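You operate a simulated robot arm through the tools that you are given. There is no shell and no other tool. Be economical: measure what you need, move in short steps, check, and stop when the job is done.

You run a simulated two-armed robot. Do the job below in one go: nothing can be reset, and whatever is moved stays where it is left.

JOB
Open the rack drawer, take the green pouch from the right side of the press twenty-nine table and leave it in the inside of the rack drawer, then shut the drawer. Then put the brass coupling from the back left corner of the press twenty-seven table on the red pad. Then put the steel coupling from the right side of the press twenty-six table on the left side of the press twenty-six table. Then hold the blue case on the left side of the press twenty-six table steady with one hand and flip the blue case zip the other way with the other. Then take the job card from the waist shelf of the left rack and put it in the orange tray. Then press the vent key two times. Then put the black weight on the far rack low shelf. Do these in the order given. Set down upright: brass coupling, steel coupling, black weight.

The check looks at the end state, three seconds after you hand in, the way a careful person would. Anything else that was tipped, shoved, dropped, spilled or broken makes it a failure.

ROBOT AND FRAMES
Two 7-joint arms with two-finger grippers on one trunk, on a base that drives. Base frame: it is fixed to the floor where the robot stands at the start and does not move with it; the origin is under the middle of the robot, x ahead of it, y to its left, z up. Units: m, degrees, N and s.
The left shoulder is at the start at [0.05, 0.191, 1.092], the right one opposite. With the tool pointing down near the work surface each hand reaches from about 0.1 to 0.74 m from the robot's upright axis, wherever it stands, measured 20 degrees to its own side. Places, roughly: black weight (8x5x7 cm) [4.6, -6.8, 0.9]; blue case (6x15x5 cm) [1.1, 3.4, 0.8]; blue case zip [1.2, 3.4, 0.8]; brass coupling (4x4x6 cm) [1.6, 0.6, 0.8]; far rack low shelf [4.9, -3, 0.7]; green pouch (8x10x4 cm) [0.8, -0.7, 0.8]; inside of the rack drawer [4.4, 0.1, 0.7]; job card [3.75, 3.25, 1]; left side of the press twenty-six table [1.1, 3.5, 0.7]; orange tray (20x27x6 cm) [4.2, 0.7, 0.9]; rack drawer [4.3, 0.1, 0.7]; red pad (6x7x2 cm) [1.6, 0.8, 0.7]; steel coupling (4x4x6 cm) [0.3, 2.6, 0.8]; vent key [3.5, 5.3, 0.9]. Payload 2.69 kg a hand.
The tool frame of a hand sits at the grasp point between the pads (the TCP): z along the fingers, y along the line on which they close. The tips reach 0.02 m beyond it. The gripper opens to 0.1 m. The gripper's body begins 0.063 m behind the TCP.
Orientation is that of the tool frame in the base frame, as a unit quaternion [x, y, z, w]. With the fingers straight down and closing along the base's y, the tool's x points along the base's -x, its y along +y and its z along -z.

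CONTROLS
- The arms move only by the tool drive_tool. It takes "left_commands", "right_commands" or both (then of equal length, played together; a hand with none holds still); each is a list that holds one entry, the list of rows, each a list of 7 numbers: the shift along the tool's x, y, z in m, then the turn, a rotation vector about the tool's x, y, z in degrees, then the finger opening in m, from 0 to 0.1. In form: [[[x, y, z, rx, ry, rz, jaw], ...]]. A call has 1 to 8 rows; each row is the pose to reach, as a shift and turn from the pose commanded when the call began, along the tool's axes at that moment. Rows are played at 5 a second. More than 0.05 m and 8.6 degrees between two rows, or a gripper value outside its range, and nothing of the call is played. A pose out of reach is approached as far as the arm can. The call stops where the force on the tool passes 40 N (or 10 N more than at its start, if that is more) or the arm is blocked; 0.2 s more then pass. Each finger travels about 0.153 m/s and halts on what it meets, pressing with about 22 N; the grip force reading is that of the motor and also rises with nothing between the fingers. The clock runs only during rows and for 0.2 s after the last one: add rows that repeat a pose to give the fingers time. It gives the time, the measured TCP pose, the force on the tool (base axes), the opening and the grip force at its end, in the units of the frame above (readings bear some noise), with the torque about the TCP (base axes, N m) and any sound that the robot's microphone picked up.
- Cameras (640 x 400 px; columns grow to the right, rows downward): "scene" is now at [0.1326, -0.0003, 1.294]; the picture's right is [0.02, -1.00, 0.00], its down [-0.27, -0.01, -0.96] and it looks along [0.96, 0.02, -0.27] (base axes); focal length 278 px, centre (320, 200). "left" rides on the left gripper at [0.07, 0.019, -0.099] in its tool frame; the picture's right is [-0.26, 0.97, 0.00], its down [-0.75, -0.20, -0.63] and it looks along [-0.61, -0.16, 0.78] (tool axes); focal length 230 px, centre (320, 200). "right" rides on the right gripper at [0.07, -0.019, -0.099] in its tool frame; the picture's right is [0.26, 0.97, 0.00], its down [-0.75, 0.20, -0.63] and it looks along [-0.61, 0.16, 0.78] (tool axes); focal length 230 px, centre (320, 200).
- capture(camera): a new picture of that camera. No time passes.
- slide_trunk(by): slides the trunk up (or, below 0, down) by that many m; the arms and the scene camera ride with it, the base frame stays. It gives what a move gives, with no picture.
- steer(legs): drives the robot by 1 to 6 legs, each [ahead, left, turn to the left] in m, m and degrees, along the robot's own axes; the way and the turn of a leg run together, so that a leg with both is an arc; at most 1.5 m and 180 degrees a leg. The arms and the cameras ride along, it lands a little off, and it stops where it bumps. It gives what a move gives.
- head_to(pan, tilt): turns the head with the scene camera to pan (to the left, within 80 degrees either way) and tilt (down, from -29 to 69), counted from straight ahead of the robot. It gives what a move gives.
- measure_at(camera, pixels): for up to 12 pixels [column, row] of the newest picture of that camera ("zoom" is the newest enlarged one), the place [x, y, z] in the base frame of the surface seen there, good to about 0.002 m. No time passes.
- zoom(camera, box): a new picture of the part [left, top, right, bottom] of that camera's present view, enlarged. No time passes.
- job_done(): hands the job in; it is judged then, once.

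Work in short steps. Measure before you move; look again where a grasp or a placing could have gone wrong, and mend it. You have 138 turns and 160 pictures in all, those below and enlarged ones among them. Open the grippers and draw the arms clear of the work before you hand the job in, unless the task says otherwise; then end with one line.

The tools are called after "Call:" as a command line: name --argument value ..., lists and objects as JSON in quotes. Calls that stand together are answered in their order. drive_tool: Moves the arms, as the interface text tells. Its arguments: {"type":"object","properties":{"left_commands":{"type":"array","items":{"type":"array","items":{"type":"array","items":{"type":"number"}}}},"right_commands":{"type":"array","items":{"type":"array","items":{"type":"array","items":{"type":"number"}}}}},"required":[]} The other tools are called the same way: slide_trunk (by) slides the trunk up or down; steer (legs) drives the base; head_to (pan, tilt) turns the head that bears the scene camera; capture (camera) takes a picture; measure_at (camera, pixels) gives the place of the surface under pixels of a picture; zoom (camera, box) takes an enlarged picture of a part of a camera's view; job_done () hands the job in.

At the start:

```text
time: 0.0
left_tcp_pos: [0.5069, 0.2559, 1.0014]
left_ee_rot: [0.001, 1.0, 0.001, 0.0]
left_ft_force: [0.8, 0.5, -0.4]
left_torque: [-0.01, 0.0, 0.02]
left_opening: 0.0998
left_grasp_force: 0.0
right_tcp_pos: [0.4593, -0.2299, 1.0471]
right_ee_rot: [0.0, 1.0, 0.0, 0.0]
right_ft_force: [-0.7, -0.4, -0.2]
right_torque: [0.02, 0.01, 0.0]
right_opening: 0.0999
right_grasp_force: 0.0
trunk travel left (down, up): [-0.15, 0.173]
robot x, y, heading: [0.0019, -0.0004, -0.0]
head pan, tilt: [1.3, 15.7]
```

scene: 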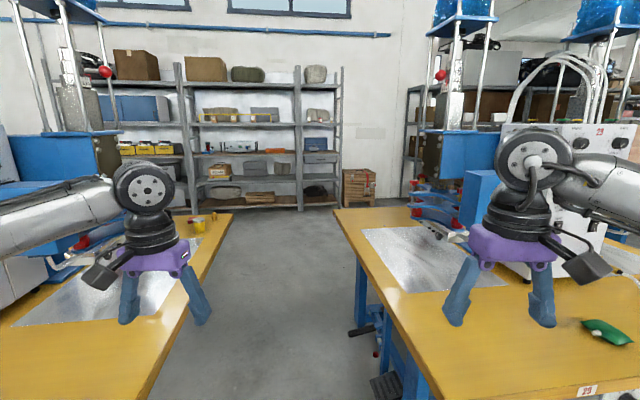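
right: 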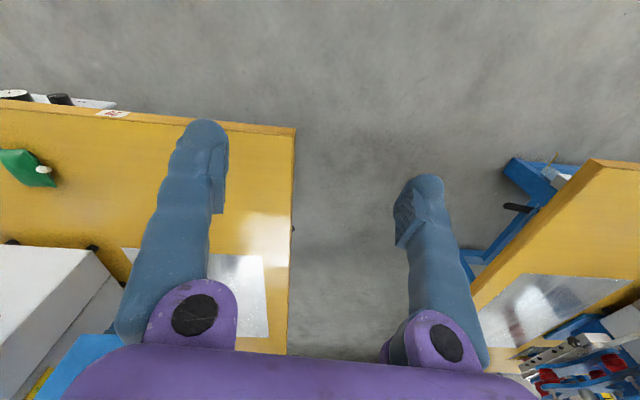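
left: 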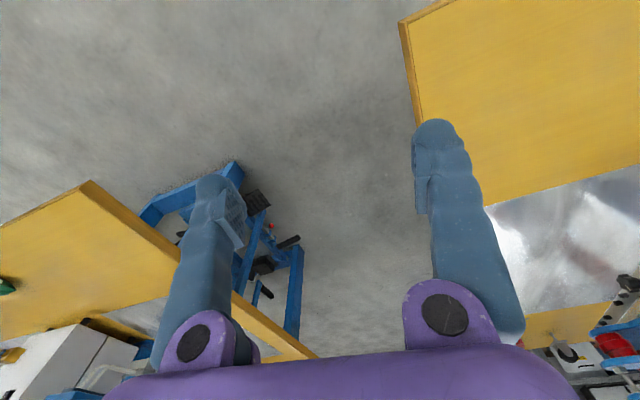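

The aisle between the two tables leads ahead to the rack. I'll look ahead in detail and measure the floor and obstacles before driving.

Call:
measure_at --camera "scene" --pixels '[[232, 214], [140, 398], [335, 210], [440, 398], [600, 335], [270, 205], [240, 170], [360, 205], [420, 195], [200, 222], [608, 325], [585, 325]]'

Call:
zoom --camera "scene" --box '[160, 40, 400, 220]'

Call:
zoom --camera "scene" --box '[540, 290, 640, 400]'

```text
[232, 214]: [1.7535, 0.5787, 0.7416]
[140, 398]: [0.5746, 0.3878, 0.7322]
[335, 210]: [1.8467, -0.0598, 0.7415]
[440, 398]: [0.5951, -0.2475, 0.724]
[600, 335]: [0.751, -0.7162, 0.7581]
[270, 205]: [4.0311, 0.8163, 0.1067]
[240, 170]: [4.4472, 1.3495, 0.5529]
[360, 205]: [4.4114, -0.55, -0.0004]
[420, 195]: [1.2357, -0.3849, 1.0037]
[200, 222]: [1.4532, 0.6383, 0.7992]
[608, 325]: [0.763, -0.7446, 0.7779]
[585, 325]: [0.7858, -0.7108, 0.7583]
```

```text
2.22 times, centred on (280, 130) of scene
```

zoom: 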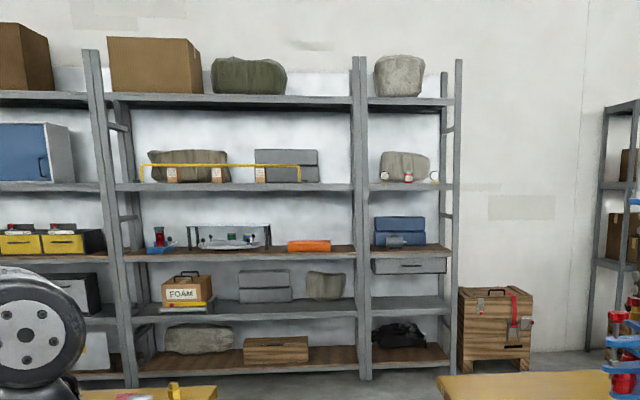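

```text
3.64 times, centred on (590, 345) of scene
```

zoom: 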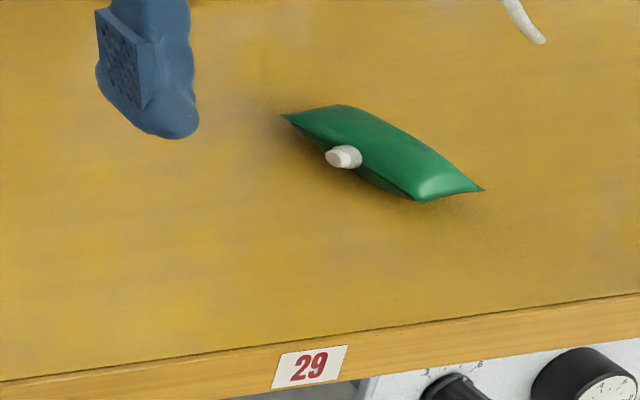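

The aisle is about 0.62 m wide and angled about 9° left. I'll look down and to the sides to see the robot's own width and the other ways around.

Call:
head_to --pan 0 --tilt 65

Call:
capture --camera "scene"

Call:
head_to --pan 75 --tilt 20

Call:
capture --camera "scene"

Call:
head_to --pan -70 --tilt 20

Call:
capture --camera "scene"

```text
time: 1.2
left_tcp_pos: [0.5067, 0.2571, 1.0001]
left_ee_rot: [0.0, 1.0, 0.0, -0.001]
left_ft_force: [-0.7, -0.4, -0.3]
left_torque: [-0.01, -0.03, 0.0]
left_opening: 0.0999
left_grasp_force: 0.1
right_tcp_pos: [0.4581, -0.2297, 1.0483]
right_ee_rot: [0.0, 1.0, 0.0, -0.001]
right_ft_force: [0.0, 0.8, 0.1]
right_torque: [0.01, 0.05, -0.02]
right_opening: 0.0997
right_grasp_force: 0.1
trunk travel left (down, up): [-0.15, 0.173]
robot x, y, heading: [0.001, -0.0011, -0.1]
head pan, tilt: [0.0, 65.0]
```

```text
154 pictures are left
```

scene: 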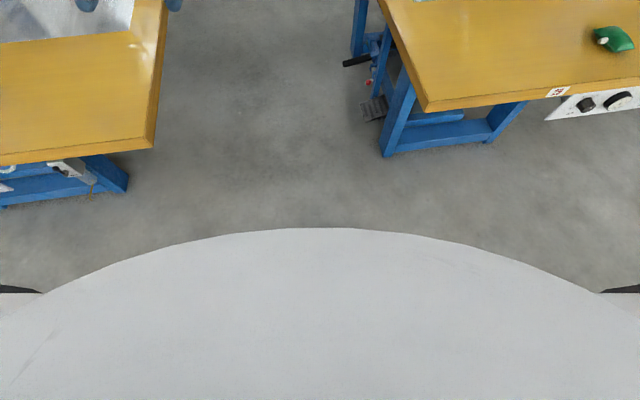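

```text
time: 2.6
left_tcp_pos: [0.5069, 0.2577, 0.9998]
left_ee_rot: [0.001, 1.0, 0.0, 0.0]
left_ft_force: [-0.3, -0.1, -0.1]
left_torque: [0.02, 0.01, 0.02]
left_opening: 0.0998
left_grasp_force: 0.0
right_tcp_pos: [0.4592, -0.2298, 1.0478]
right_ee_rot: [0.001, 1.0, 0.0, 0.0]
right_ft_force: [-0.4, -0.6, -0.4]
right_torque: [0.01, 0.0, -0.01]
right_opening: 0.1002
right_grasp_force: 0.0
trunk travel left (down, up): [-0.15, 0.173]
robot x, y, heading: [-0.0009, 0.0001, 0.1]
head pan, tilt: [75.0, 20.0]
```

```text
153 pictures are left
```

scene: 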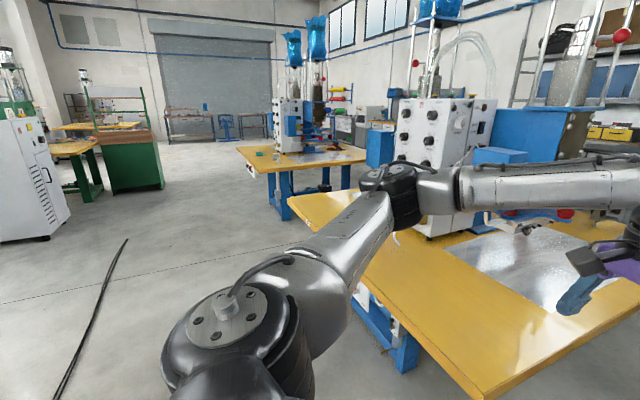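

```text
time: 4.9
left_tcp_pos: [0.5063, 0.2582, 1.0009]
left_ee_rot: [0.001, 1.0, 0.0, -0.001]
left_ft_force: [0.0, 0.1, -0.4]
left_torque: [0.0, 0.01, 0.02]
left_opening: 0.0998
left_grasp_force: 0.0
right_tcp_pos: [0.4584, -0.2307, 1.0484]
right_ee_rot: [0.0, 1.0, 0.0, 0.0]
right_ft_force: [0.0, -0.2, 0.1]
right_torque: [-0.01, 0.01, -0.03]
right_opening: 0.0998
right_grasp_force: 0.0
trunk travel left (down, up): [-0.15, 0.173]
robot x, y, heading: [-0.0003, 0.0002, 0.1]
head pan, tilt: [-70.0, 20.0]
```

```text
152 pictures are left
```

scene: 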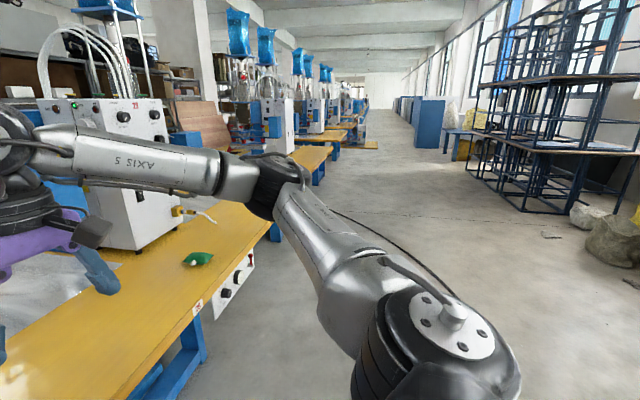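

The base shows as a disc in the downward view. I'll look down again and measure its edge, the aisle and the table corners.

Call:
head_to --pan 0 --tilt 65

Call:
capture --camera "scene"

Call:
measure_at --camera "scene" --pixels '[[320, 232], [100, 275], [540, 275], [20, 290], [20, 330], [610, 290], [152, 148], [165, 20], [427, 110], [385, 155], [374, 110], [350, 62]]'

```text
time: 6.3
left_tcp_pos: [0.5078, 0.2559, 1.0005]
left_ee_rot: [0.0, 1.0, 0.0, -0.001]
left_ft_force: [0.4, 0.2, 0.6]
left_torque: [0.01, -0.02, 0.01]
left_opening: 0.0999
left_grasp_force: 0.1
right_tcp_pos: [0.4591, -0.2306, 1.0484]
right_ee_rot: [0.0, 1.0, 0.0, 0.0]
right_ft_force: [-0.3, -0.5, 0.1]
right_torque: [0.01, 0.01, 0.03]
right_opening: 0.1001
right_grasp_force: 0.1
trunk travel left (down, up): [-0.15, 0.173]
robot x, y, heading: [-0.0007, -0.001, 0.0]
head pan, tilt: [0.0, 65.0]
```

```text
151 pictures are left
```

scene: 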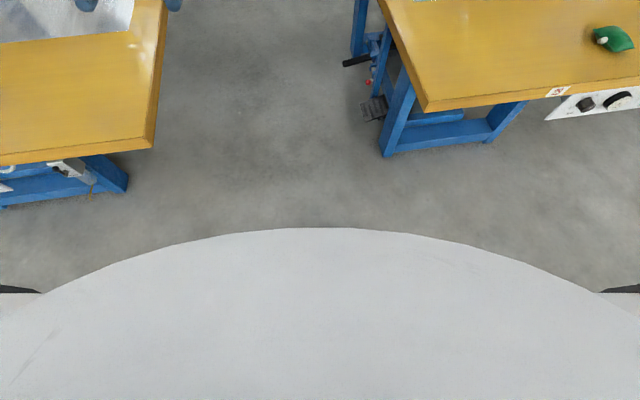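

```text
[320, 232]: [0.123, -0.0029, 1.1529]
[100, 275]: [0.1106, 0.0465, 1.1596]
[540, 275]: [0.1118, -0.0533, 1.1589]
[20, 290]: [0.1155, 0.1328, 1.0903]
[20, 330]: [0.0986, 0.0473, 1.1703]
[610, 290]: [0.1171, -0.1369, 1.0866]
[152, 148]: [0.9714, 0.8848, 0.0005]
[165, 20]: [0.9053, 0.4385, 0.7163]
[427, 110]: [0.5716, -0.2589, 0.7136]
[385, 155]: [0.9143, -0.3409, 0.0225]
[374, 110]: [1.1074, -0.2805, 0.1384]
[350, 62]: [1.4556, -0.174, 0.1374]
```

That's only the neck cover. I'll check whether a wider gap exists to the left of table 27.

Call:
head_to --pan 55 --tilt 20

Call:
capture --camera "scene"

Call:
measure_at --camera "scene" --pixels '[[50, 150], [150, 155], [180, 148], [200, 150], [165, 210], [210, 190], [280, 160], [330, 140], [90, 230], [250, 180], [240, 100], [300, 100]]'

```text
time: 7.6
left_tcp_pos: [0.5064, 0.2566, 1.0009]
left_ee_rot: [0.0, 1.0, -0.001, 0.001]
left_ft_force: [0.2, -0.1, -0.7]
left_torque: [0.03, 0.03, 0.03]
left_opening: 0.0997
left_grasp_force: 0.2
right_tcp_pos: [0.4586, -0.2305, 1.0477]
right_ee_rot: [-0.001, 1.0, 0.0, -0.001]
right_ft_force: [-0.1, -0.9, 0.5]
right_torque: [-0.01, 0.01, 0.0]
right_opening: 0.1
right_grasp_force: 0.1
trunk travel left (down, up): [-0.15, 0.173]
robot x, y, heading: [-0.0001, 0.0001, 0.0]
head pan, tilt: [55.0, 20.0]
```

```text
150 pictures are left
```

scene: 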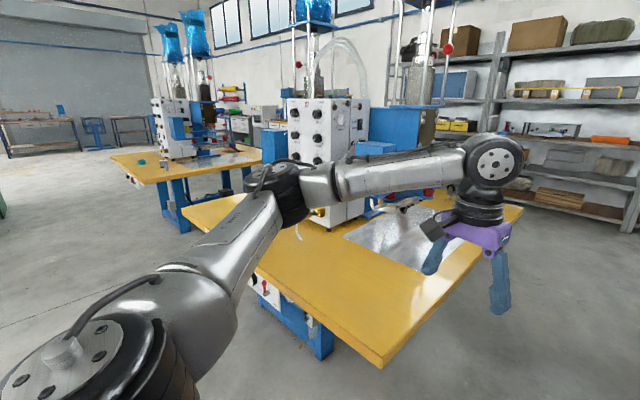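

```text
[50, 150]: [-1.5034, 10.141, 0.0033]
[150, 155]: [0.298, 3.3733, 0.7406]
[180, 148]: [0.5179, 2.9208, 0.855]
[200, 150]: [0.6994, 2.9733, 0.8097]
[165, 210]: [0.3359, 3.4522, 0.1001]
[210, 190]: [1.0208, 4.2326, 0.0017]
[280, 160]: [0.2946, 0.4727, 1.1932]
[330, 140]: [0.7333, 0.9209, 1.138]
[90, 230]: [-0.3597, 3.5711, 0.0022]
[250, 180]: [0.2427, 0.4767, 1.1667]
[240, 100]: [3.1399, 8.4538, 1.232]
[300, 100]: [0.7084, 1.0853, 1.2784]
```

The elbow sits at y≈0.47, z≈1.19. I'll measure the gap between table 27 (left corner near (182,208)) and table 26 (right end near (262,160)), and the items near the aisle.

Call:
measure_at --camera "scene" --pixels '[[184, 207], [248, 192], [112, 156], [172, 182], [258, 150], [232, 172], [352, 200], [370, 130], [440, 90], [405, 205], [428, 185], [445, 60]]'

Call:
zoom --camera "scene" --box '[100, 60, 320, 240]'

```text
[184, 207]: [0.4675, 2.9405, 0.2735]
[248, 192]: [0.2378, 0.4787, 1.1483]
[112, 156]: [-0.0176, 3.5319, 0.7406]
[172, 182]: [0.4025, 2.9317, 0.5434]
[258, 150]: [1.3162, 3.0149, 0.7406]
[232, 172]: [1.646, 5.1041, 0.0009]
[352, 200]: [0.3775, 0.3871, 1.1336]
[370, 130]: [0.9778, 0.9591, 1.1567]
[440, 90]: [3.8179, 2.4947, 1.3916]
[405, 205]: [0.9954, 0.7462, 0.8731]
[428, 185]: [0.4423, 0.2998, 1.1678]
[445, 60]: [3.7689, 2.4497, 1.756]
```

```text
2.22 times, centred on (210, 150) of scene
```

zoom: 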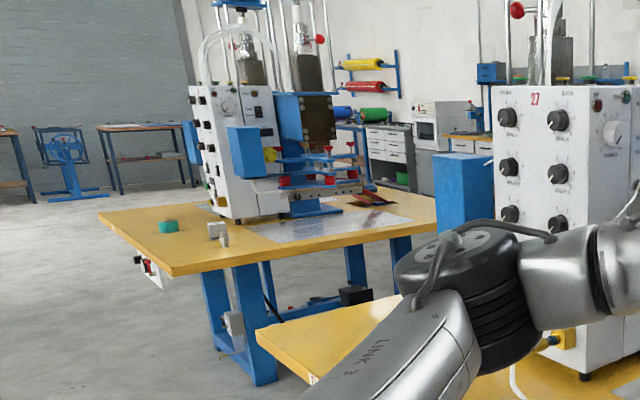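

The gap between tables 26 and 27 looks wide; I'll measure its corners in the zoom (27's corner at (258,335), 26's near-right corner at (178,273)).

Call:
measure_at --camera "zoom" --pixels '[[258, 332], [385, 300], [178, 270], [435, 215], [265, 380], [400, 285], [225, 238], [170, 226], [370, 197], [100, 212], [235, 320], [365, 230]]'

Call:
head_to --pan 25 --tilt 10

Call:
capture --camera "scene"

```text
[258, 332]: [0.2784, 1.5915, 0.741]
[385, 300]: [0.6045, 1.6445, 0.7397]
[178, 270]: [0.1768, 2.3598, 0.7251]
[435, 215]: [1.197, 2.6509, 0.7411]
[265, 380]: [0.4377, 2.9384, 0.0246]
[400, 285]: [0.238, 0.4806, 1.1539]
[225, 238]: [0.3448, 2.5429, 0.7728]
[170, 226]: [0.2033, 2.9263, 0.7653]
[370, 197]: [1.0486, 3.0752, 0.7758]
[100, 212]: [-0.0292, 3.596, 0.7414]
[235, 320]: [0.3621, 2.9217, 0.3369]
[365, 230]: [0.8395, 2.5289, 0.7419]
```

```text
time: 8.5
left_tcp_pos: [0.5068, 0.257, 1.0012]
left_ee_rot: [-0.001, 1.0, 0.0, 0.001]
left_ft_force: [-0.6, -0.6, -0.9]
left_torque: [0.02, 0.02, 0.01]
left_opening: 0.0999
left_grasp_force: 0.1
right_tcp_pos: [0.4603, -0.2302, 1.0471]
right_ee_rot: [0.0, 1.0, 0.0, 0.0]
right_ft_force: [-0.9, -0.4, -0.2]
right_torque: [0.03, 0.02, 0.03]
right_opening: 0.0999
right_grasp_force: 0.2
trunk travel left (down, up): [-0.15, 0.173]
robot x, y, heading: [0.0002, -0.0008, -0.0]
head pan, tilt: [25.0, 10.0]
```

```text
148 pictures are left
```

scene: 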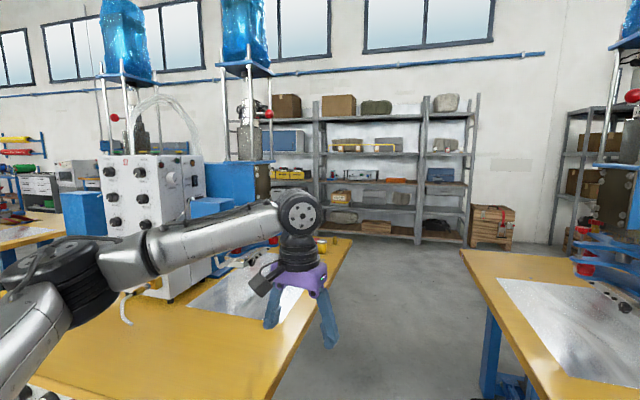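

The gap is ~0.75 m wide at (0.2, 1.6–2.36), angled ~12°, with presses well away. I'll drive through it with a 12° heading, then across the back toward the drawer.

Call:
steer --legs '[[-0.4, 0.95, 0], [0, 0.92, 12], [1.4, 0, 0], [1.3, 0, 0], [0.3, -1.2, -12], [0, -1.1, 0]]'

Call:
head_to --pan 0 --tilt 20

Call:
capture --camera "scene"

```text
time: 57.6
left_tcp_pos: [3.0642, 0.4699, 1.001]
left_ee_rot: [-0.003, 1.0, 0.0, -0.001]
left_ft_force: [-0.5, 0.3, 0.1]
left_torque: [0.01, 0.01, -0.02]
left_opening: 0.1002
left_grasp_force: 0.1
right_tcp_pos: [3.0176, -0.0163, 1.0479]
right_ee_rot: [-0.002, 1.0, 0.0, 0.0]
right_ft_force: [0.1, 0.2, -0.2]
right_torque: [0.02, -0.03, 0.02]
right_opening: 0.1003
right_grasp_force: 0.0
trunk travel left (down, up): [-0.15, 0.173]
robot x, y, heading: [2.5544, 0.2118, -0.1]
head pan, tilt: [25.0, 10.0]
```

```text
time: 58.5
left_tcp_pos: [3.0635, 0.4705, 1.0011]
left_ee_rot: [-0.002, 1.0, 0.001, -0.001]
left_ft_force: [0.2, 0.1, 0.6]
left_torque: [0.0, 0.0, 0.0]
left_opening: 0.1
left_grasp_force: 0.1
right_tcp_pos: [3.0169, -0.0176, 1.0475]
right_ee_rot: [-0.002, 1.0, 0.0, 0.0]
right_ft_force: [-0.3, 0.6, 0.5]
right_torque: [0.0, 0.02, 0.03]
right_opening: 0.1
right_grasp_force: 0.1
trunk travel left (down, up): [-0.15, 0.173]
robot x, y, heading: [2.5586, 0.2101, 0.3]
head pan, tilt: [0.0, 20.0]
```

```text
147 pictures are left
```

scene: 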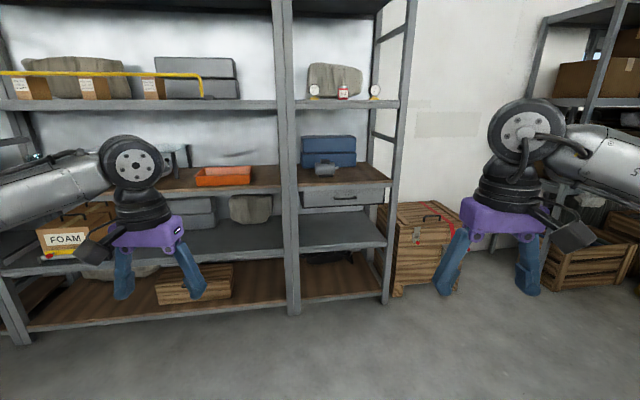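

The drive worked with no bumps. The drawer is at px (343,197) with a dark handle; I'll zoom and measure it.

Call:
zoom --camera "scene" --box '[280, 120, 410, 210]'

Call:
measure_at --camera "zoom" --pixels '[[280, 390], [320, 384], [370, 383], [115, 400], [510, 385], [300, 350], [300, 415], [200, 380], [220, 265], [330, 280], [110, 330], [530, 330]]'

```text
4.44 times, centred on (345, 165) of scene
```

zoom: 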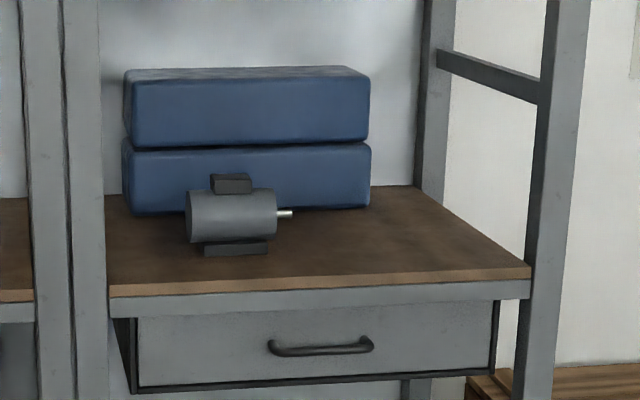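

```text
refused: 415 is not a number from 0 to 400
```

The handle runs from zoom px (268,345) to (373,345); I'll measure it and the drawer face.

Call:
measure_at --camera "zoom" --pixels '[[271, 347], [320, 350], [368, 347], [300, 352], [150, 350], [480, 340], [320, 325], [320, 372], [110, 288], [525, 265], [138, 380], [490, 370]]'

```text
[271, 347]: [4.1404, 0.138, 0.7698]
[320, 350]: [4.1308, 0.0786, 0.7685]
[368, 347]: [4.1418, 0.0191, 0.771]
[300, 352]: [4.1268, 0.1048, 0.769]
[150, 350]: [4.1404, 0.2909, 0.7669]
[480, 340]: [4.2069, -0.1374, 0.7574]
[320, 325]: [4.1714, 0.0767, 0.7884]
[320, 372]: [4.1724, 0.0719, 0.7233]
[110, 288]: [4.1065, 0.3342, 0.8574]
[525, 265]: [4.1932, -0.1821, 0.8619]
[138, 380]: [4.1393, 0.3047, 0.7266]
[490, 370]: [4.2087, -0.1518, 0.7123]
```

The drawer face is turned ~8.8°, with the handle bar at about (4.129, 0.079, 0.769). I'll drive square to it, standing off, and start turning the left hand to point forward with fingers closing vertically.

Call:
steer --legs '[[0.618, -0.445, 8.5]]'

Call:
drive_tool --left_commands '[[[-0.0057, -0.02, 0.033, -4.94, -4.94, 4.94, 0.1], [-0.0114, -0.04, 0.066, -9.88, -9.88, 9.88, 0.1], [-0.017, -0.06, 0.099, -14.82, -14.82, 14.82, 0.1], [-0.023, -0.08, 0.132, -19.76, -19.76, 19.76, 0.08], [-0.0285, -0.1, 0.165, -24.7, -24.7, 24.7, 0.07], [-0.034, -0.12, 0.198, -29.64, -29.64, 29.64, 0.06], [-0.04, -0.14, 0.23, -34.58, -34.58, 34.58, 0.05]]]'

Call:
drive_tool --left_commands '[[[0, 0, 0, -4.94, -4.94, 4.94, 0.05], [0, 0, 0, -9.88, -9.88, 9.88, 0.05], [0, 0, 0, -14.82, -14.82, 14.82, 0.05], [0, 0, 0, -19.76, -19.76, 19.76, 0.05], [0, 0, 0, -24.7, -24.7, 24.7, 0.05], [0, 0, 0, -29.64, -29.64, 29.64, 0.05], [0, 0, 0, -34.58, -34.58, 34.58, 0.05]]]'

Call:
capture --camera "scene"

```text
time: 63.0
left_tcp_pos: [3.6658, 0.1321, 1.0008]
left_ee_rot: [-0.068, 0.998, 0.0, -0.001]
left_ft_force: [0.7, 0.9, 0.0]
left_torque: [-0.01, 0.03, 0.02]
left_opening: 0.0998
left_grasp_force: 0.0
right_tcp_pos: [3.6835, -0.3563, 1.0481]
right_ee_rot: [-0.067, 0.998, 0.0, 0.0]
right_ft_force: [0.2, 0.3, 0.3]
right_torque: [0.02, 0.0, 0.01]
right_opening: 0.1001
right_grasp_force: 0.0
trunk travel left (down, up): [-0.15, 0.173]
robot x, y, heading: [3.1976, -0.1891, 7.8]
head pan, tilt: [0.0, 20.0]
```

```text
time: 64.5
left_tcp_pos: [3.7237, -0.0005, 0.7714]
left_ee_rot: [0.229, 0.883, 0.309, 0.269]
left_ft_force: [-0.2, -0.3, -0.2]
left_torque: [0.02, 0.01, -0.02]
left_opening: 0.05
left_grasp_force: 0.1
right_tcp_pos: [3.6834, -0.3556, 1.0469]
right_ee_rot: [-0.067, 0.998, -0.001, -0.001]
right_ft_force: [0.6, 0.2, -0.4]
right_torque: [0.01, 0.02, -0.02]
right_opening: 0.1
right_grasp_force: 0.2
trunk travel left (down, up): [-0.15, 0.173]
robot x, y, heading: [3.196, -0.1925, 7.7]
head pan, tilt: [0.0, 20.0]
```

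```text
time: 66.2
left_tcp_pos: [3.7248, -0.0012, 0.7701]
left_ee_rot: [0.465, 0.534, 0.532, 0.465]
left_ft_force: [-0.4, 1.1, 0.1]
left_torque: [0.0, 0.0, 0.0]
left_opening: 0.05
left_grasp_force: 0.0
right_tcp_pos: [3.6832, -0.3545, 1.0464]
right_ee_rot: [-0.068, 0.998, 0.0, 0.001]
right_ft_force: [-0.1, 0.1, -0.6]
right_torque: [-0.02, 0.0, -0.01]
right_opening: 0.1
right_grasp_force: 0.1
trunk travel left (down, up): [-0.15, 0.173]
robot x, y, heading: [3.1957, -0.1879, 7.5]
head pan, tilt: [0.0, 20.0]
```

```text
145 pictures are left
```

scene: 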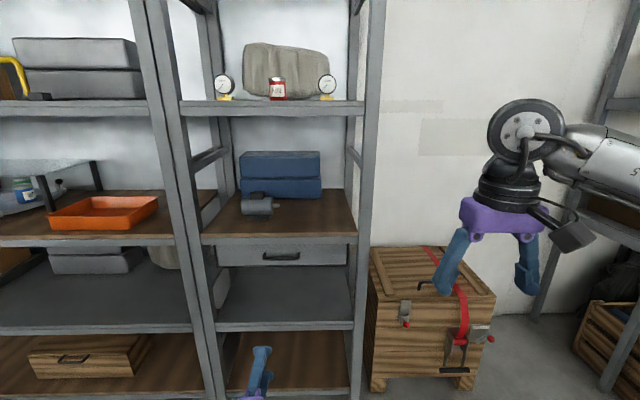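

The left hand points forward now at (3.725,-0.001,0.770). I'll remeasure the handle at px (262–300, 256).

Call:
zoom --camera "scene" --box '[210, 230, 370, 330]'

Call:
measure_at --camera "zoom" --pixels '[[285, 108], [320, 108], [220, 108], [350, 104], [210, 115], [280, 85], [280, 130], [60, 110], [520, 100], [590, 60], [30, 60]]'

```text
4.00 times, centred on (290, 280) of scene
```

zoom: 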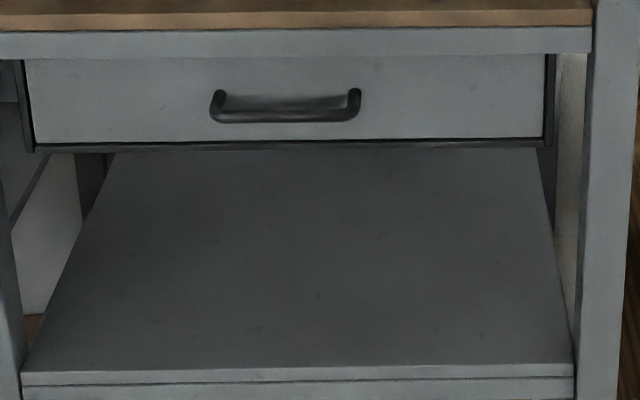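

```text
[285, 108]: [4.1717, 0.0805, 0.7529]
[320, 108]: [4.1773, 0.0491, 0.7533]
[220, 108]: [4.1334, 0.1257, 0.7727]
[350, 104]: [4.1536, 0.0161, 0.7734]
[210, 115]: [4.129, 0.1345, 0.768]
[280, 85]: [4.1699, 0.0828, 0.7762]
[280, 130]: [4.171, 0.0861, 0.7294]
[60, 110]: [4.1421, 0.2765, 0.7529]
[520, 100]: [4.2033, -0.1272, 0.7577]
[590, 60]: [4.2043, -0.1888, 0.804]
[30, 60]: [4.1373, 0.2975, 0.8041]
```

Bar centre ≈(4.133, 0.079, 0.769). I'll drive 0.25 m forward, then check the hand pose before the final approach.

Call:
steer --legs '[[0.25, 0.02, 1]]'

Call:
capture --camera "left"

```text
time: 68.0
left_tcp_pos: [3.9621, 0.0632, 0.772]
left_ee_rot: [0.46, 0.539, 0.535, 0.46]
left_ft_force: [0.6, -0.6, 0.2]
left_torque: [0.0, -0.02, 0.03]
left_opening: 0.0499
left_grasp_force: 0.0
right_tcp_pos: [3.9277, -0.292, 1.0469]
right_ee_rot: [-0.076, 0.997, 0.001, 0.0]
right_ft_force: [0.6, 0.1, 0.5]
right_torque: [0.01, 0.04, 0.02]
right_opening: 0.0999
right_grasp_force: 0.0
trunk travel left (down, up): [-0.15, 0.173]
robot x, y, heading: [3.442, -0.1351, 8.7]
head pan, tilt: [0.0, 20.0]
```

```text
143 pictures are left
```

left: 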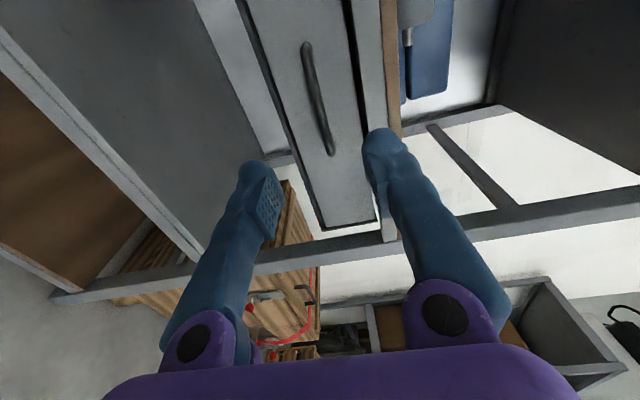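

The handle lies straight ahead between the fingers. I'll advance 0.165 m and close on the bar.

Call:
drive_tool --left_commands '[[[-0.005, -0.002, 0.045, 0, 0, 0, 0.05], [-0.01, -0.003, 0.09, 0, 0, 0, 0.05], [-0.01, -0.003, 0.13, 0, 0, 0, 0.05], [-0.01, -0.003, 0.166, 0, 0, 0, 0.05], [-0.01, -0.003, 0.166, 0, 0, 0, 0.0], [-0.01, -0.003, 0.166, 0, 0, 0, 0.0], [-0.01, -0.003, 0.166, 0, 0, 0, 0.0]]]'

Call:
capture --camera "left"

```text
time: 69.6
left_tcp_pos: [4.1286, 0.0776, 0.7655]
left_ee_rot: [0.46, 0.538, 0.535, 0.461]
left_ft_force: [2.2, -2.0, -3.0]
left_torque: [0.62, 0.14, -0.2]
left_opening: 0.0103
left_grasp_force: 37.3
right_tcp_pos: [3.9275, -0.2935, 1.0467]
right_ee_rot: [-0.076, 0.997, 0.0, 0.0]
right_ft_force: [0.1, -0.4, 0.2]
right_torque: [0.02, 0.01, -0.01]
right_opening: 0.1001
right_grasp_force: 0.0
trunk travel left (down, up): [-0.15, 0.173]
robot x, y, heading: [3.4409, -0.1357, 8.5]
head pan, tilt: [0.0, 20.0]
```

```text
142 pictures are left
```

left: 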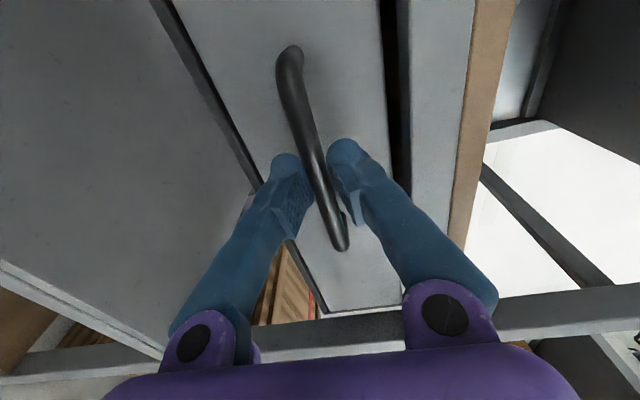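

Gripped (opening 0.0103, 37 N). Pulling straight back.

Call:
drive_tool --left_commands '[[[0, 0, -0.03, 0, 0, 0, 0], [0, 0, -0.06, 0, 0, 0, 0], [0, 0, -0.09, 0, 0, 0, 0], [0, 0, -0.12, 0, 0, 0, 0], [0, 0, -0.15, 0, 0, 0, 0], [0, 0, -0.18, 0, 0, 0, 0], [0, 0, -0.21, 0, 0, 0, 0], [0, 0, -0.24, 0, 0, 0, 0]]]'

Call:
head_to --pan 0 --tilt 40

Call:
capture --camera "scene"

```text
time: 71.4
left_tcp_pos: [3.8995, 0.0442, 0.7648]
left_ee_rot: [0.461, 0.537, 0.536, 0.46]
left_ft_force: [-1.3, -4.4, -7.0]
left_torque: [-0.11, -0.02, 0.09]
left_opening: 0.0059
left_grasp_force: 33.1
right_tcp_pos: [3.9275, -0.2931, 1.0476]
right_ee_rot: [-0.074, 0.997, 0.0, 0.0]
right_ft_force: [-0.2, -0.2, 0.1]
right_torque: [0.01, 0.0, -0.01]
right_opening: 0.1
right_grasp_force: 0.0
trunk travel left (down, up): [-0.15, 0.173]
robot x, y, heading: [3.4375, -0.1354, 8.6]
head pan, tilt: [0.0, 20.0]
stopped in row 8 (left hand): the force on the tool passed its limit at 54 N (the readings are from after the stop); the commanded pose is now the measured one
```

```text
time: 72.2
left_tcp_pos: [3.8985, 0.0457, 0.7662]
left_ee_rot: [0.462, 0.536, 0.538, 0.459]
left_ft_force: [0.0, -6.9, -9.2]
left_torque: [-0.06, 0.02, -0.19]
left_opening: 0.0061
left_grasp_force: 32.4
right_tcp_pos: [3.9278, -0.294, 1.0466]
right_ee_rot: [-0.075, 0.997, 0.0, 0.0]
right_ft_force: [0.4, 1.1, 0.4]
right_torque: [0.05, -0.03, 0.03]
right_opening: 0.0999
right_grasp_force: 0.0
trunk travel left (down, up): [-0.15, 0.173]
robot x, y, heading: [3.4395, -0.138, 8.4]
head pan, tilt: [0.0, 40.0]
```

```text
141 pictures are left
```

scene: 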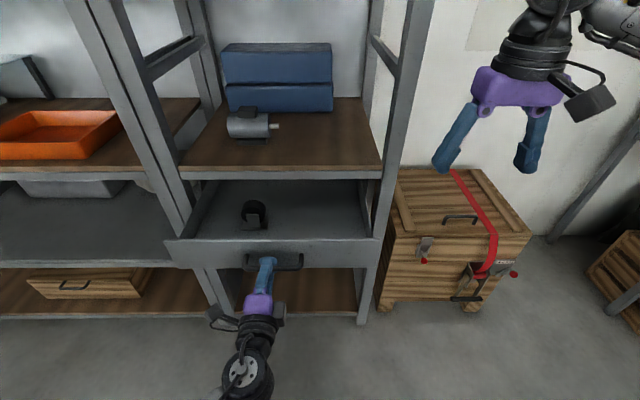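

The drawer is open to its stop, with a black object inside at (255,212). I'll measure the interior now, then release and back off.

Call:
measure_at --camera "scene" --pixels '[[255, 205], [255, 222], [310, 215], [340, 230], [220, 230], [200, 240], [360, 235], [330, 190], [280, 242], [180, 243], [372, 240], [330, 250]]'

Call:
drive_tool --left_commands '[[[0, 0, 0, 0, 0, 0, 0.04], [0, 0, 0, 0, 0, 0, 0.06], [0, 0, -0.04, 0, 0, 0, 0.06], [0, 0, -0.08, 0, 0, 0, 0.06], [0, 0.05, -0.08, 0, 0, 0, 0.06], [0, 0.1, -0.08, 0, 0, 0, 0.06], [0, 0.15, -0.08, 0, 0, 0, 0.06], [0, 0.2, -0.08, 0, 0, 0, 0.06]]]'

Call:
capture --camera "scene"

```text
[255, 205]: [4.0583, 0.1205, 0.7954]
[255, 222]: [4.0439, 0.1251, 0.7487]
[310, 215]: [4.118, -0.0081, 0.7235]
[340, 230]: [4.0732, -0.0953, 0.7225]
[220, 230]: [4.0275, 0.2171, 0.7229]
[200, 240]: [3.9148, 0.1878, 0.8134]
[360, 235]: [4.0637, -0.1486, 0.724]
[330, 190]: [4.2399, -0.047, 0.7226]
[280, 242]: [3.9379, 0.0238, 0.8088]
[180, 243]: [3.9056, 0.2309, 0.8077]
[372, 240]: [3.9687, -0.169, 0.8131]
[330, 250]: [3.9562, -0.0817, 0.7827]
```

```text
time: 73.3
left_tcp_pos: [3.8514, 0.1177, 0.7864]
left_ee_rot: [0.422, 0.539, 0.606, 0.406]
left_ft_force: [-0.1, -0.2, -0.9]
left_torque: [-0.02, -0.01, -0.01]
left_opening: 0.0601
left_grasp_force: 0.0
right_tcp_pos: [3.9262, -0.2943, 1.0472]
right_ee_rot: [-0.075, 0.997, 0.0, -0.001]
right_ft_force: [0.0, -1.0, -0.2]
right_torque: [0.01, 0.01, 0.01]
right_opening: 0.1001
right_grasp_force: 0.1
trunk travel left (down, up): [-0.15, 0.173]
robot x, y, heading: [3.4441, -0.1337, 8.8]
head pan, tilt: [0.0, 40.0]
stopped in row 5 (left hand): the arm was blocked; the commanded pose is now the measured one
```

```text
140 pictures are left
```

scene: 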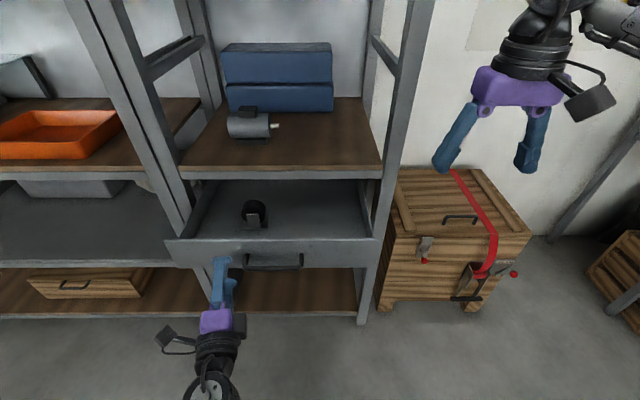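

The hand cleared the handle, but the arm was too folded to retreat further. I'll back the base off 0.4 m and then move the arm forward and up.

Call:
steer --legs '[[-0.4, 0, 0]]'

Call:
drive_tool --left_commands '[[[0, 0.03, 0.03, 0, 0, 0, 0.06], [0, 0.06, 0.06, 0, 0, 0, 0.06], [0, 0.09, 0.09, 0, 0, 0, 0.06], [0, 0.12, 0.1, 0, 0, 0, 0.06], [0, 0.15, 0.1, 0, 0, 0, 0.06], [0, 0.18, 0.1, 0, 0, 0, 0.06], [0, 0.21, 0.1, 0, 0, 0, 0.06]]]'

```text
time: 75.8
left_tcp_pos: [3.4572, 0.0584, 0.788]
left_ee_rot: [0.42, 0.539, 0.607, 0.406]
left_ft_force: [-0.6, 0.0, 0.2]
left_torque: [0.03, 0.0, -0.04]
left_opening: 0.0601
left_grasp_force: 0.1
right_tcp_pos: [3.533, -0.3518, 1.0464]
right_ee_rot: [-0.076, 0.997, 0.0, -0.001]
right_ft_force: [-0.4, 0.7, -0.4]
right_torque: [0.03, 0.0, 0.0]
right_opening: 0.1
right_grasp_force: 0.1
trunk travel left (down, up): [-0.15, 0.173]
robot x, y, heading: [3.0453, -0.1938, 8.9]
head pan, tilt: [0.0, 40.0]
```

```text
time: 77.4
left_tcp_pos: [3.5468, 0.0705, 1.0017]
left_ee_rot: [0.421, 0.54, 0.606, 0.405]
left_ft_force: [-0.4, 0.0, -0.6]
left_torque: [-0.03, 0.0, -0.03]
left_opening: 0.0599
left_grasp_force: 0.0
right_tcp_pos: [3.5337, -0.352, 1.0484]
right_ee_rot: [-0.075, 0.997, 0.0, 0.0]
right_ft_force: [0.2, -0.9, 0.1]
right_torque: [0.04, 0.0, -0.01]
right_opening: 0.0998
right_grasp_force: 0.0
trunk travel left (down, up): [-0.15, 0.173]
robot x, y, heading: [3.0456, -0.1935, 8.8]
head pan, tilt: [0.0, 40.0]
```

Both hands are at z≈1.0. I'll drive back through the same gap to the front of table 29, standing off.

Call:
steer --legs '[[-0.242, 1.346, 0], [-0.153, 1.369, 3.2], [-1.4, 0, 0], [-1.35, 0, 0], [-0.3, -1.418, -3], [0.185, -1.07, 0]]'

Call:
head_to --pan -15 --tilt 35

Call:
capture --camera "scene"

```text
time: 135.8
left_tcp_pos: [0.2583, -0.4163, 1.0011]
left_ee_rot: [0.427, 0.534, 0.601, 0.413]
left_ft_force: [-0.6, 0.0, 0.9]
left_torque: [0.04, 0.05, 0.01]
left_opening: 0.06
left_grasp_force: 0.1
right_tcp_pos: [0.2354, -0.8393, 1.0474]
right_ee_rot: [-0.064, 0.998, 0.0, 0.0]
right_ft_force: [-0.8, -0.5, 0.9]
right_torque: [-0.01, 0.03, 0.0]
right_opening: 0.1001
right_grasp_force: 0.1
trunk travel left (down, up): [-0.15, 0.173]
robot x, y, heading: [-0.2488, -0.6688, 7.3]
head pan, tilt: [0.0, 40.0]
```

```text
time: 136.6
left_tcp_pos: [0.259, -0.416, 1.0023]
left_ee_rot: [0.427, 0.534, 0.601, 0.413]
left_ft_force: [-0.1, 0.1, -0.1]
left_torque: [0.02, 0.01, 0.03]
left_opening: 0.0598
left_grasp_force: 0.0
right_tcp_pos: [0.2375, -0.8396, 1.0471]
right_ee_rot: [-0.064, 0.998, 0.0, 0.001]
right_ft_force: [-0.3, 1.2, -0.9]
right_torque: [-0.01, 0.04, -0.04]
right_opening: 0.0997
right_grasp_force: 0.1
trunk travel left (down, up): [-0.15, 0.173]
robot x, y, heading: [-0.2472, -0.6734, 7.3]
head pan, tilt: [-15.0, 35.0]
```

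```text
139 pictures are left
```

scene: 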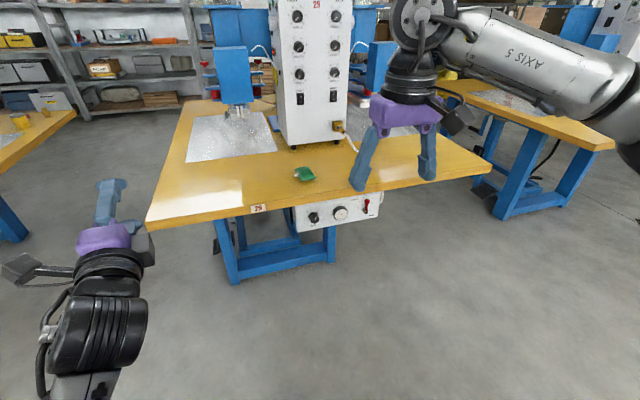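

Pouch at (304,175), in front of the white control box. Zoom and measure both.

Call:
zoom --camera "scene" --box '[270, 140, 350, 220]'

Call:
measure_at --camera "zoom" --pixels '[[270, 280], [200, 270], [350, 260], [240, 245], [290, 310], [215, 290], [320, 255], [300, 225], [200, 60], [480, 40], [100, 320], [500, 250]]'

```text
5.00 times, centred on (310, 180) of scene
```

zoom: 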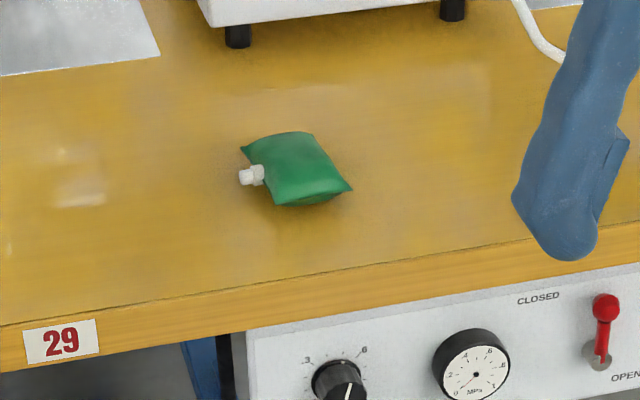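

```text
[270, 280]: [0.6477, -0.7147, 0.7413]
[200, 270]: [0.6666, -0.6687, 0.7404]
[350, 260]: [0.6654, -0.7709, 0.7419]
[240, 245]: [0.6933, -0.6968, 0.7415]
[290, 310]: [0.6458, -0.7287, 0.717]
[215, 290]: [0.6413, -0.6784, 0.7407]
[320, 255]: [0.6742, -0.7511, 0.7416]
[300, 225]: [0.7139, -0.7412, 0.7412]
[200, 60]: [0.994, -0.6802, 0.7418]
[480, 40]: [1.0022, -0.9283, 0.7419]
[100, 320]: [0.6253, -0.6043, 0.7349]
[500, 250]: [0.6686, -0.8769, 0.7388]
```

Measuring the pouch itself (corners (241,150), (310,135), (348,190), (276,205), cap (248,176)).

Call:
measure_at --camera "zoom" --pixels '[[244, 151], [310, 136], [346, 188], [278, 203], [295, 168], [246, 178], [260, 172], [300, 190], [290, 145], [237, 35], [450, 10], [270, 170]]'

```text
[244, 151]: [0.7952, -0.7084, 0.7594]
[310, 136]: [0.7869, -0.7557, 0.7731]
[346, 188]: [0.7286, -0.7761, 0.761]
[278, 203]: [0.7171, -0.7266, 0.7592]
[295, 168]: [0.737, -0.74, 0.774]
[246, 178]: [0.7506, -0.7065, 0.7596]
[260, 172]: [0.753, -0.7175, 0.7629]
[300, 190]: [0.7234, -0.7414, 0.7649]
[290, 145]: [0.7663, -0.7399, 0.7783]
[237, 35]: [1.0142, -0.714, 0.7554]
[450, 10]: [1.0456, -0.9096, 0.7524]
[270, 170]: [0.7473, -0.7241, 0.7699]
```

The lateral offset is good; I'll drive 0.40 m closer and view the pouch from above with the right hand camera.

Call:
steer --legs '[[0.4, 0, 0]]'

Call:
drive_tool --right_commands '[[[0, 0.02, 0.03, 0, 0, 0, 0.1], [0, 0.04, 0.06, 0, 0, 0, 0.1], [0, 0.04, 0.09, 0, 0, 0, 0.1]]]'

Call:
capture --camera "right"

```text
time: 139.0
left_tcp_pos: [0.6465, -0.3594, 1.0018]
left_ee_rot: [0.425, 0.536, 0.603, 0.411]
left_ft_force: [-0.3, 0.4, 0.3]
left_torque: [0.02, 0.02, 0.05]
left_opening: 0.0599
left_grasp_force: 0.1
right_tcp_pos: [0.6271, -0.7828, 1.0463]
right_ee_rot: [-0.069, 0.998, 0.0, 0.001]
right_ft_force: [0.5, 0.3, -0.1]
right_torque: [0.01, 0.01, -0.02]
right_opening: 0.0996
right_grasp_force: 0.0
trunk travel left (down, up): [-0.15, 0.173]
robot x, y, heading: [0.1402, -0.6196, 7.7]
head pan, tilt: [-15.0, 35.0]
```

```text
time: 139.8
left_tcp_pos: [0.6443, -0.3606, 1.0021]
left_ee_rot: [0.425, 0.536, 0.604, 0.41]
left_ft_force: [-0.1, -0.2, 0.2]
left_torque: [0.02, 0.03, -0.01]
left_opening: 0.0602
left_grasp_force: 0.0
right_tcp_pos: [0.6224, -0.7436, 0.9564]
right_ee_rot: [-0.068, 0.998, 0.001, 0.0]
right_ft_force: [-0.9, -0.1, -0.5]
right_torque: [0.01, -0.03, -0.01]
right_opening: 0.1002
right_grasp_force: 0.1
trunk travel left (down, up): [-0.15, 0.173]
robot x, y, heading: [0.1426, -0.6205, 7.6]
head pan, tilt: [-15.0, 35.0]
```

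```text
137 pictures are left
```

right: 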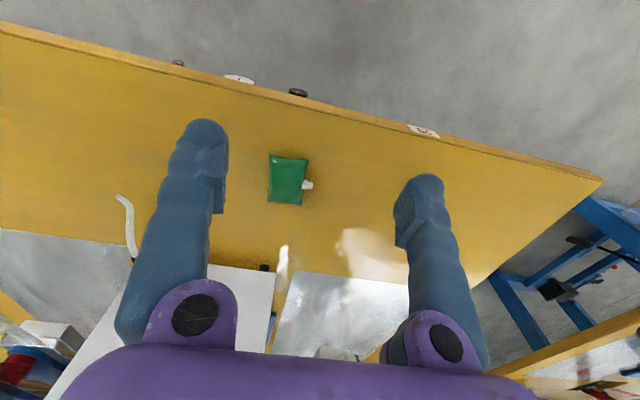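

Pouch seen from above at (287,180). I'll measure its corners.

Call:
measure_at --camera "right" --pixels '[[271, 157], [305, 161], [300, 202], [270, 200], [287, 180], [309, 185], [287, 170], [287, 192]]'

```text
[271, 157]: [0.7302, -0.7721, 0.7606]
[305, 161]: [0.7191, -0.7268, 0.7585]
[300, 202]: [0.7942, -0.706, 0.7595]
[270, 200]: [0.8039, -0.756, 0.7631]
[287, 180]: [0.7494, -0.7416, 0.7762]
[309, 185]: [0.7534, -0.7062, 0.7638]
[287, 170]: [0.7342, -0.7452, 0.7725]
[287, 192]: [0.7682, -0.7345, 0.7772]
```

I'll grip across the pouch's 5 cm width, 2.2 cm past the cap: target TCP (0.783,-0.734,0.765), yawed 8°.

Call:
drive_tool --right_commands '[[[-0.04, -0.003, 0.03, 0, 0, -2, 0.1], [-0.08, -0.006, 0.06, 0, 0, -4, 0.1], [-0.12, -0.009, 0.09, 0, 0, -6, 0.1], [-0.161, -0.0117, 0.11, 0, 0, -8, 0.1], [-0.161, -0.0117, 0.15, 0, 0, -8, 0.1], [-0.161, -0.0117, 0.15, 0, 0, -8, 0.1]]]'

Call:
capture --camera "right"

```text
time: 141.2
left_tcp_pos: [0.6457, -0.3591, 1.0023]
left_ee_rot: [0.425, 0.536, 0.603, 0.411]
left_ft_force: [0.6, -0.8, -0.2]
left_torque: [-0.02, 0.01, 0.01]
left_opening: 0.0598
left_grasp_force: 0.1
right_tcp_pos: [0.7826, -0.7313, 0.8051]
right_ee_rot: [-0.138, 0.99, 0.0, 0.0]
right_ft_force: [-0.2, -0.2, 0.1]
right_torque: [0.01, -0.01, -0.02]
right_opening: 0.1
right_grasp_force: 0.0
trunk travel left (down, up): [-0.15, 0.173]
robot x, y, heading: [0.138, -0.6198, 7.7]
head pan, tilt: [-15.0, 35.0]
```

```text
136 pictures are left
```

right: 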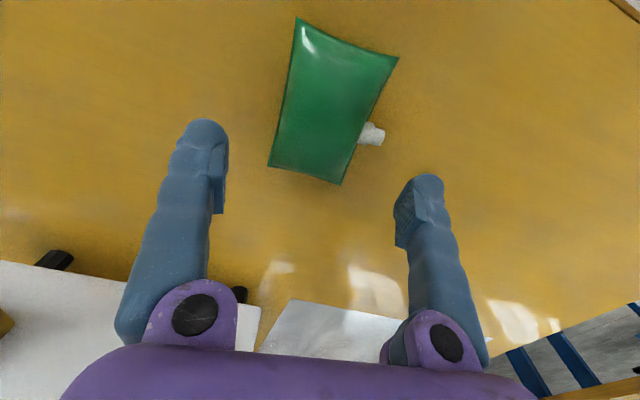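

The pouch's far part lies between the fingers and the cap is clear of the left finger. Descend 4 cm and close.

Call:
drive_tool --right_commands '[[[0, 0, 0.02, 0, 0, 0, 0.1], [0, 0, 0.04, 0, 0, 0, 0.1], [0, 0, 0.04, 0, 0, 0, 0.03], [0, 0, 0.04, 0, 0, 0, 0.0], [0, 0, 0.04, 0, 0, 0, 0.0], [0, 0, 0.04, 0, 0, 0, 0.0]]]'

Call:
drive_tool --right_commands '[[[0, 0, -0.04, 0, 0, 0, 0], [0, 0, -0.08, 0, 0, 0, 0], [0.02, 0, -0.12, 0, 0, 0, 0], [0.06, 0, -0.16, 0, 0, 0, 0], [0.1, 0, -0.2, 0, 0, 0, 0], [0.14, 0, -0.24, 0, 0, 0, 0], [0.16, 0, -0.27, 0, 0, 0, 0]]]'

Call:
capture --camera "right"

```text
time: 142.6
left_tcp_pos: [0.6451, -0.361, 1.0018]
left_ee_rot: [0.425, 0.536, 0.603, 0.411]
left_ft_force: [0.2, -0.9, 0.3]
left_torque: [0.01, -0.01, -0.01]
left_opening: 0.0598
left_grasp_force: 0.1
right_tcp_pos: [0.7831, -0.7336, 0.768]
right_ee_rot: [-0.138, 0.99, 0.001, -0.001]
right_ft_force: [0.3, -0.8, -0.7]
right_torque: [0.0, -0.03, 0.0]
right_opening: 0.0567
right_grasp_force: 22.2
trunk travel left (down, up): [-0.15, 0.173]
robot x, y, heading: [0.1428, -0.6174, 7.8]
head pan, tilt: [-15.0, 35.0]
```

```text
refused: row 4 steps farther than a row can; nothing moved
```

```text
135 pictures are left
```

right: 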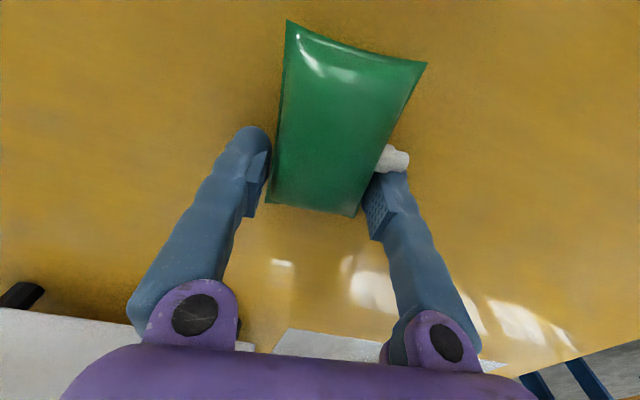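

Gripped at 0.057 with 22 N. Lifting, with smaller row steps.

Call:
drive_tool --right_commands '[[[0, 0, -0.04, 0, 0, 0, 0], [0, 0, -0.08, 0, 0, 0, 0], [0.02, 0, -0.12, 0, 0, 0, 0], [0.05, 0, -0.155, 0, 0, 0, 0], [0.08, 0, -0.19, 0, 0, 0, 0], [0.11, 0, -0.225, 0, 0, 0, 0], [0.14, 0, -0.26, 0, 0, 0, 0]]]'

Call:
capture --camera "right"

```text
time: 144.2
left_tcp_pos: [0.6459, -0.3607, 1.0015]
left_ee_rot: [0.426, 0.535, 0.603, 0.411]
left_ft_force: [-1.0, 0.3, -0.5]
left_torque: [-0.02, 0.02, 0.02]
left_opening: 0.0602
left_grasp_force: 0.0
right_tcp_pos: [0.6486, -0.7695, 1.0277]
right_ee_rot: [-0.137, 0.991, 0.0, 0.001]
right_ft_force: [-0.2, -0.8, -0.4]
right_torque: [0.02, -0.03, -0.01]
right_opening: 0.0566
right_grasp_force: 21.7
trunk travel left (down, up): [-0.15, 0.173]
robot x, y, heading: [0.1404, -0.6191, 7.7]
head pan, tilt: [-15.0, 35.0]
```

```text
134 pictures are left
```

right: 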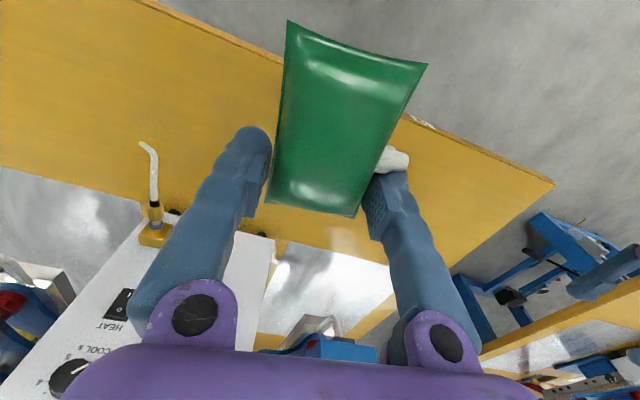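

The pouch is held. Driving back through the gap toward the rack.

Call:
steer --legs '[[-0.4, 0, 0], [-0.022, 1.288, 0], [0.2155, 1.241, 4.3], [1.4, 0, 0], [1.35, 0, 0], [0.3, -1.2, -3.2]]'

```text
time: 177.1
left_tcp_pos: [1.5362, 2.5263, 0.9172]
left_ee_rot: [0.459, 0.603, 0.574, 0.311]
left_ft_force: [-0.1, -0.2, 0.3]
left_torque: [0.03, -0.02, 0.01]
left_opening: 0.0603
left_grasp_force: 0.0
right_tcp_pos: [1.6174, 2.1195, 1.0397]
right_ee_rot: [-0.191, 0.981, 0.016, 0.002]
right_ft_force: [-0.7, 0.2, 0.1]
right_torque: [-0.01, 0.0, 0.05]
right_opening: 0.0568
right_grasp_force: 21.9
trunk travel left (down, up): [-0.15, 0.173]
robot x, y, heading: [1.0927, 2.2434, 13.9]
head pan, tilt: [-15.0, 35.0]
stopped in leg 5: the robot was blocked; the commanded pose is now the measured one
```

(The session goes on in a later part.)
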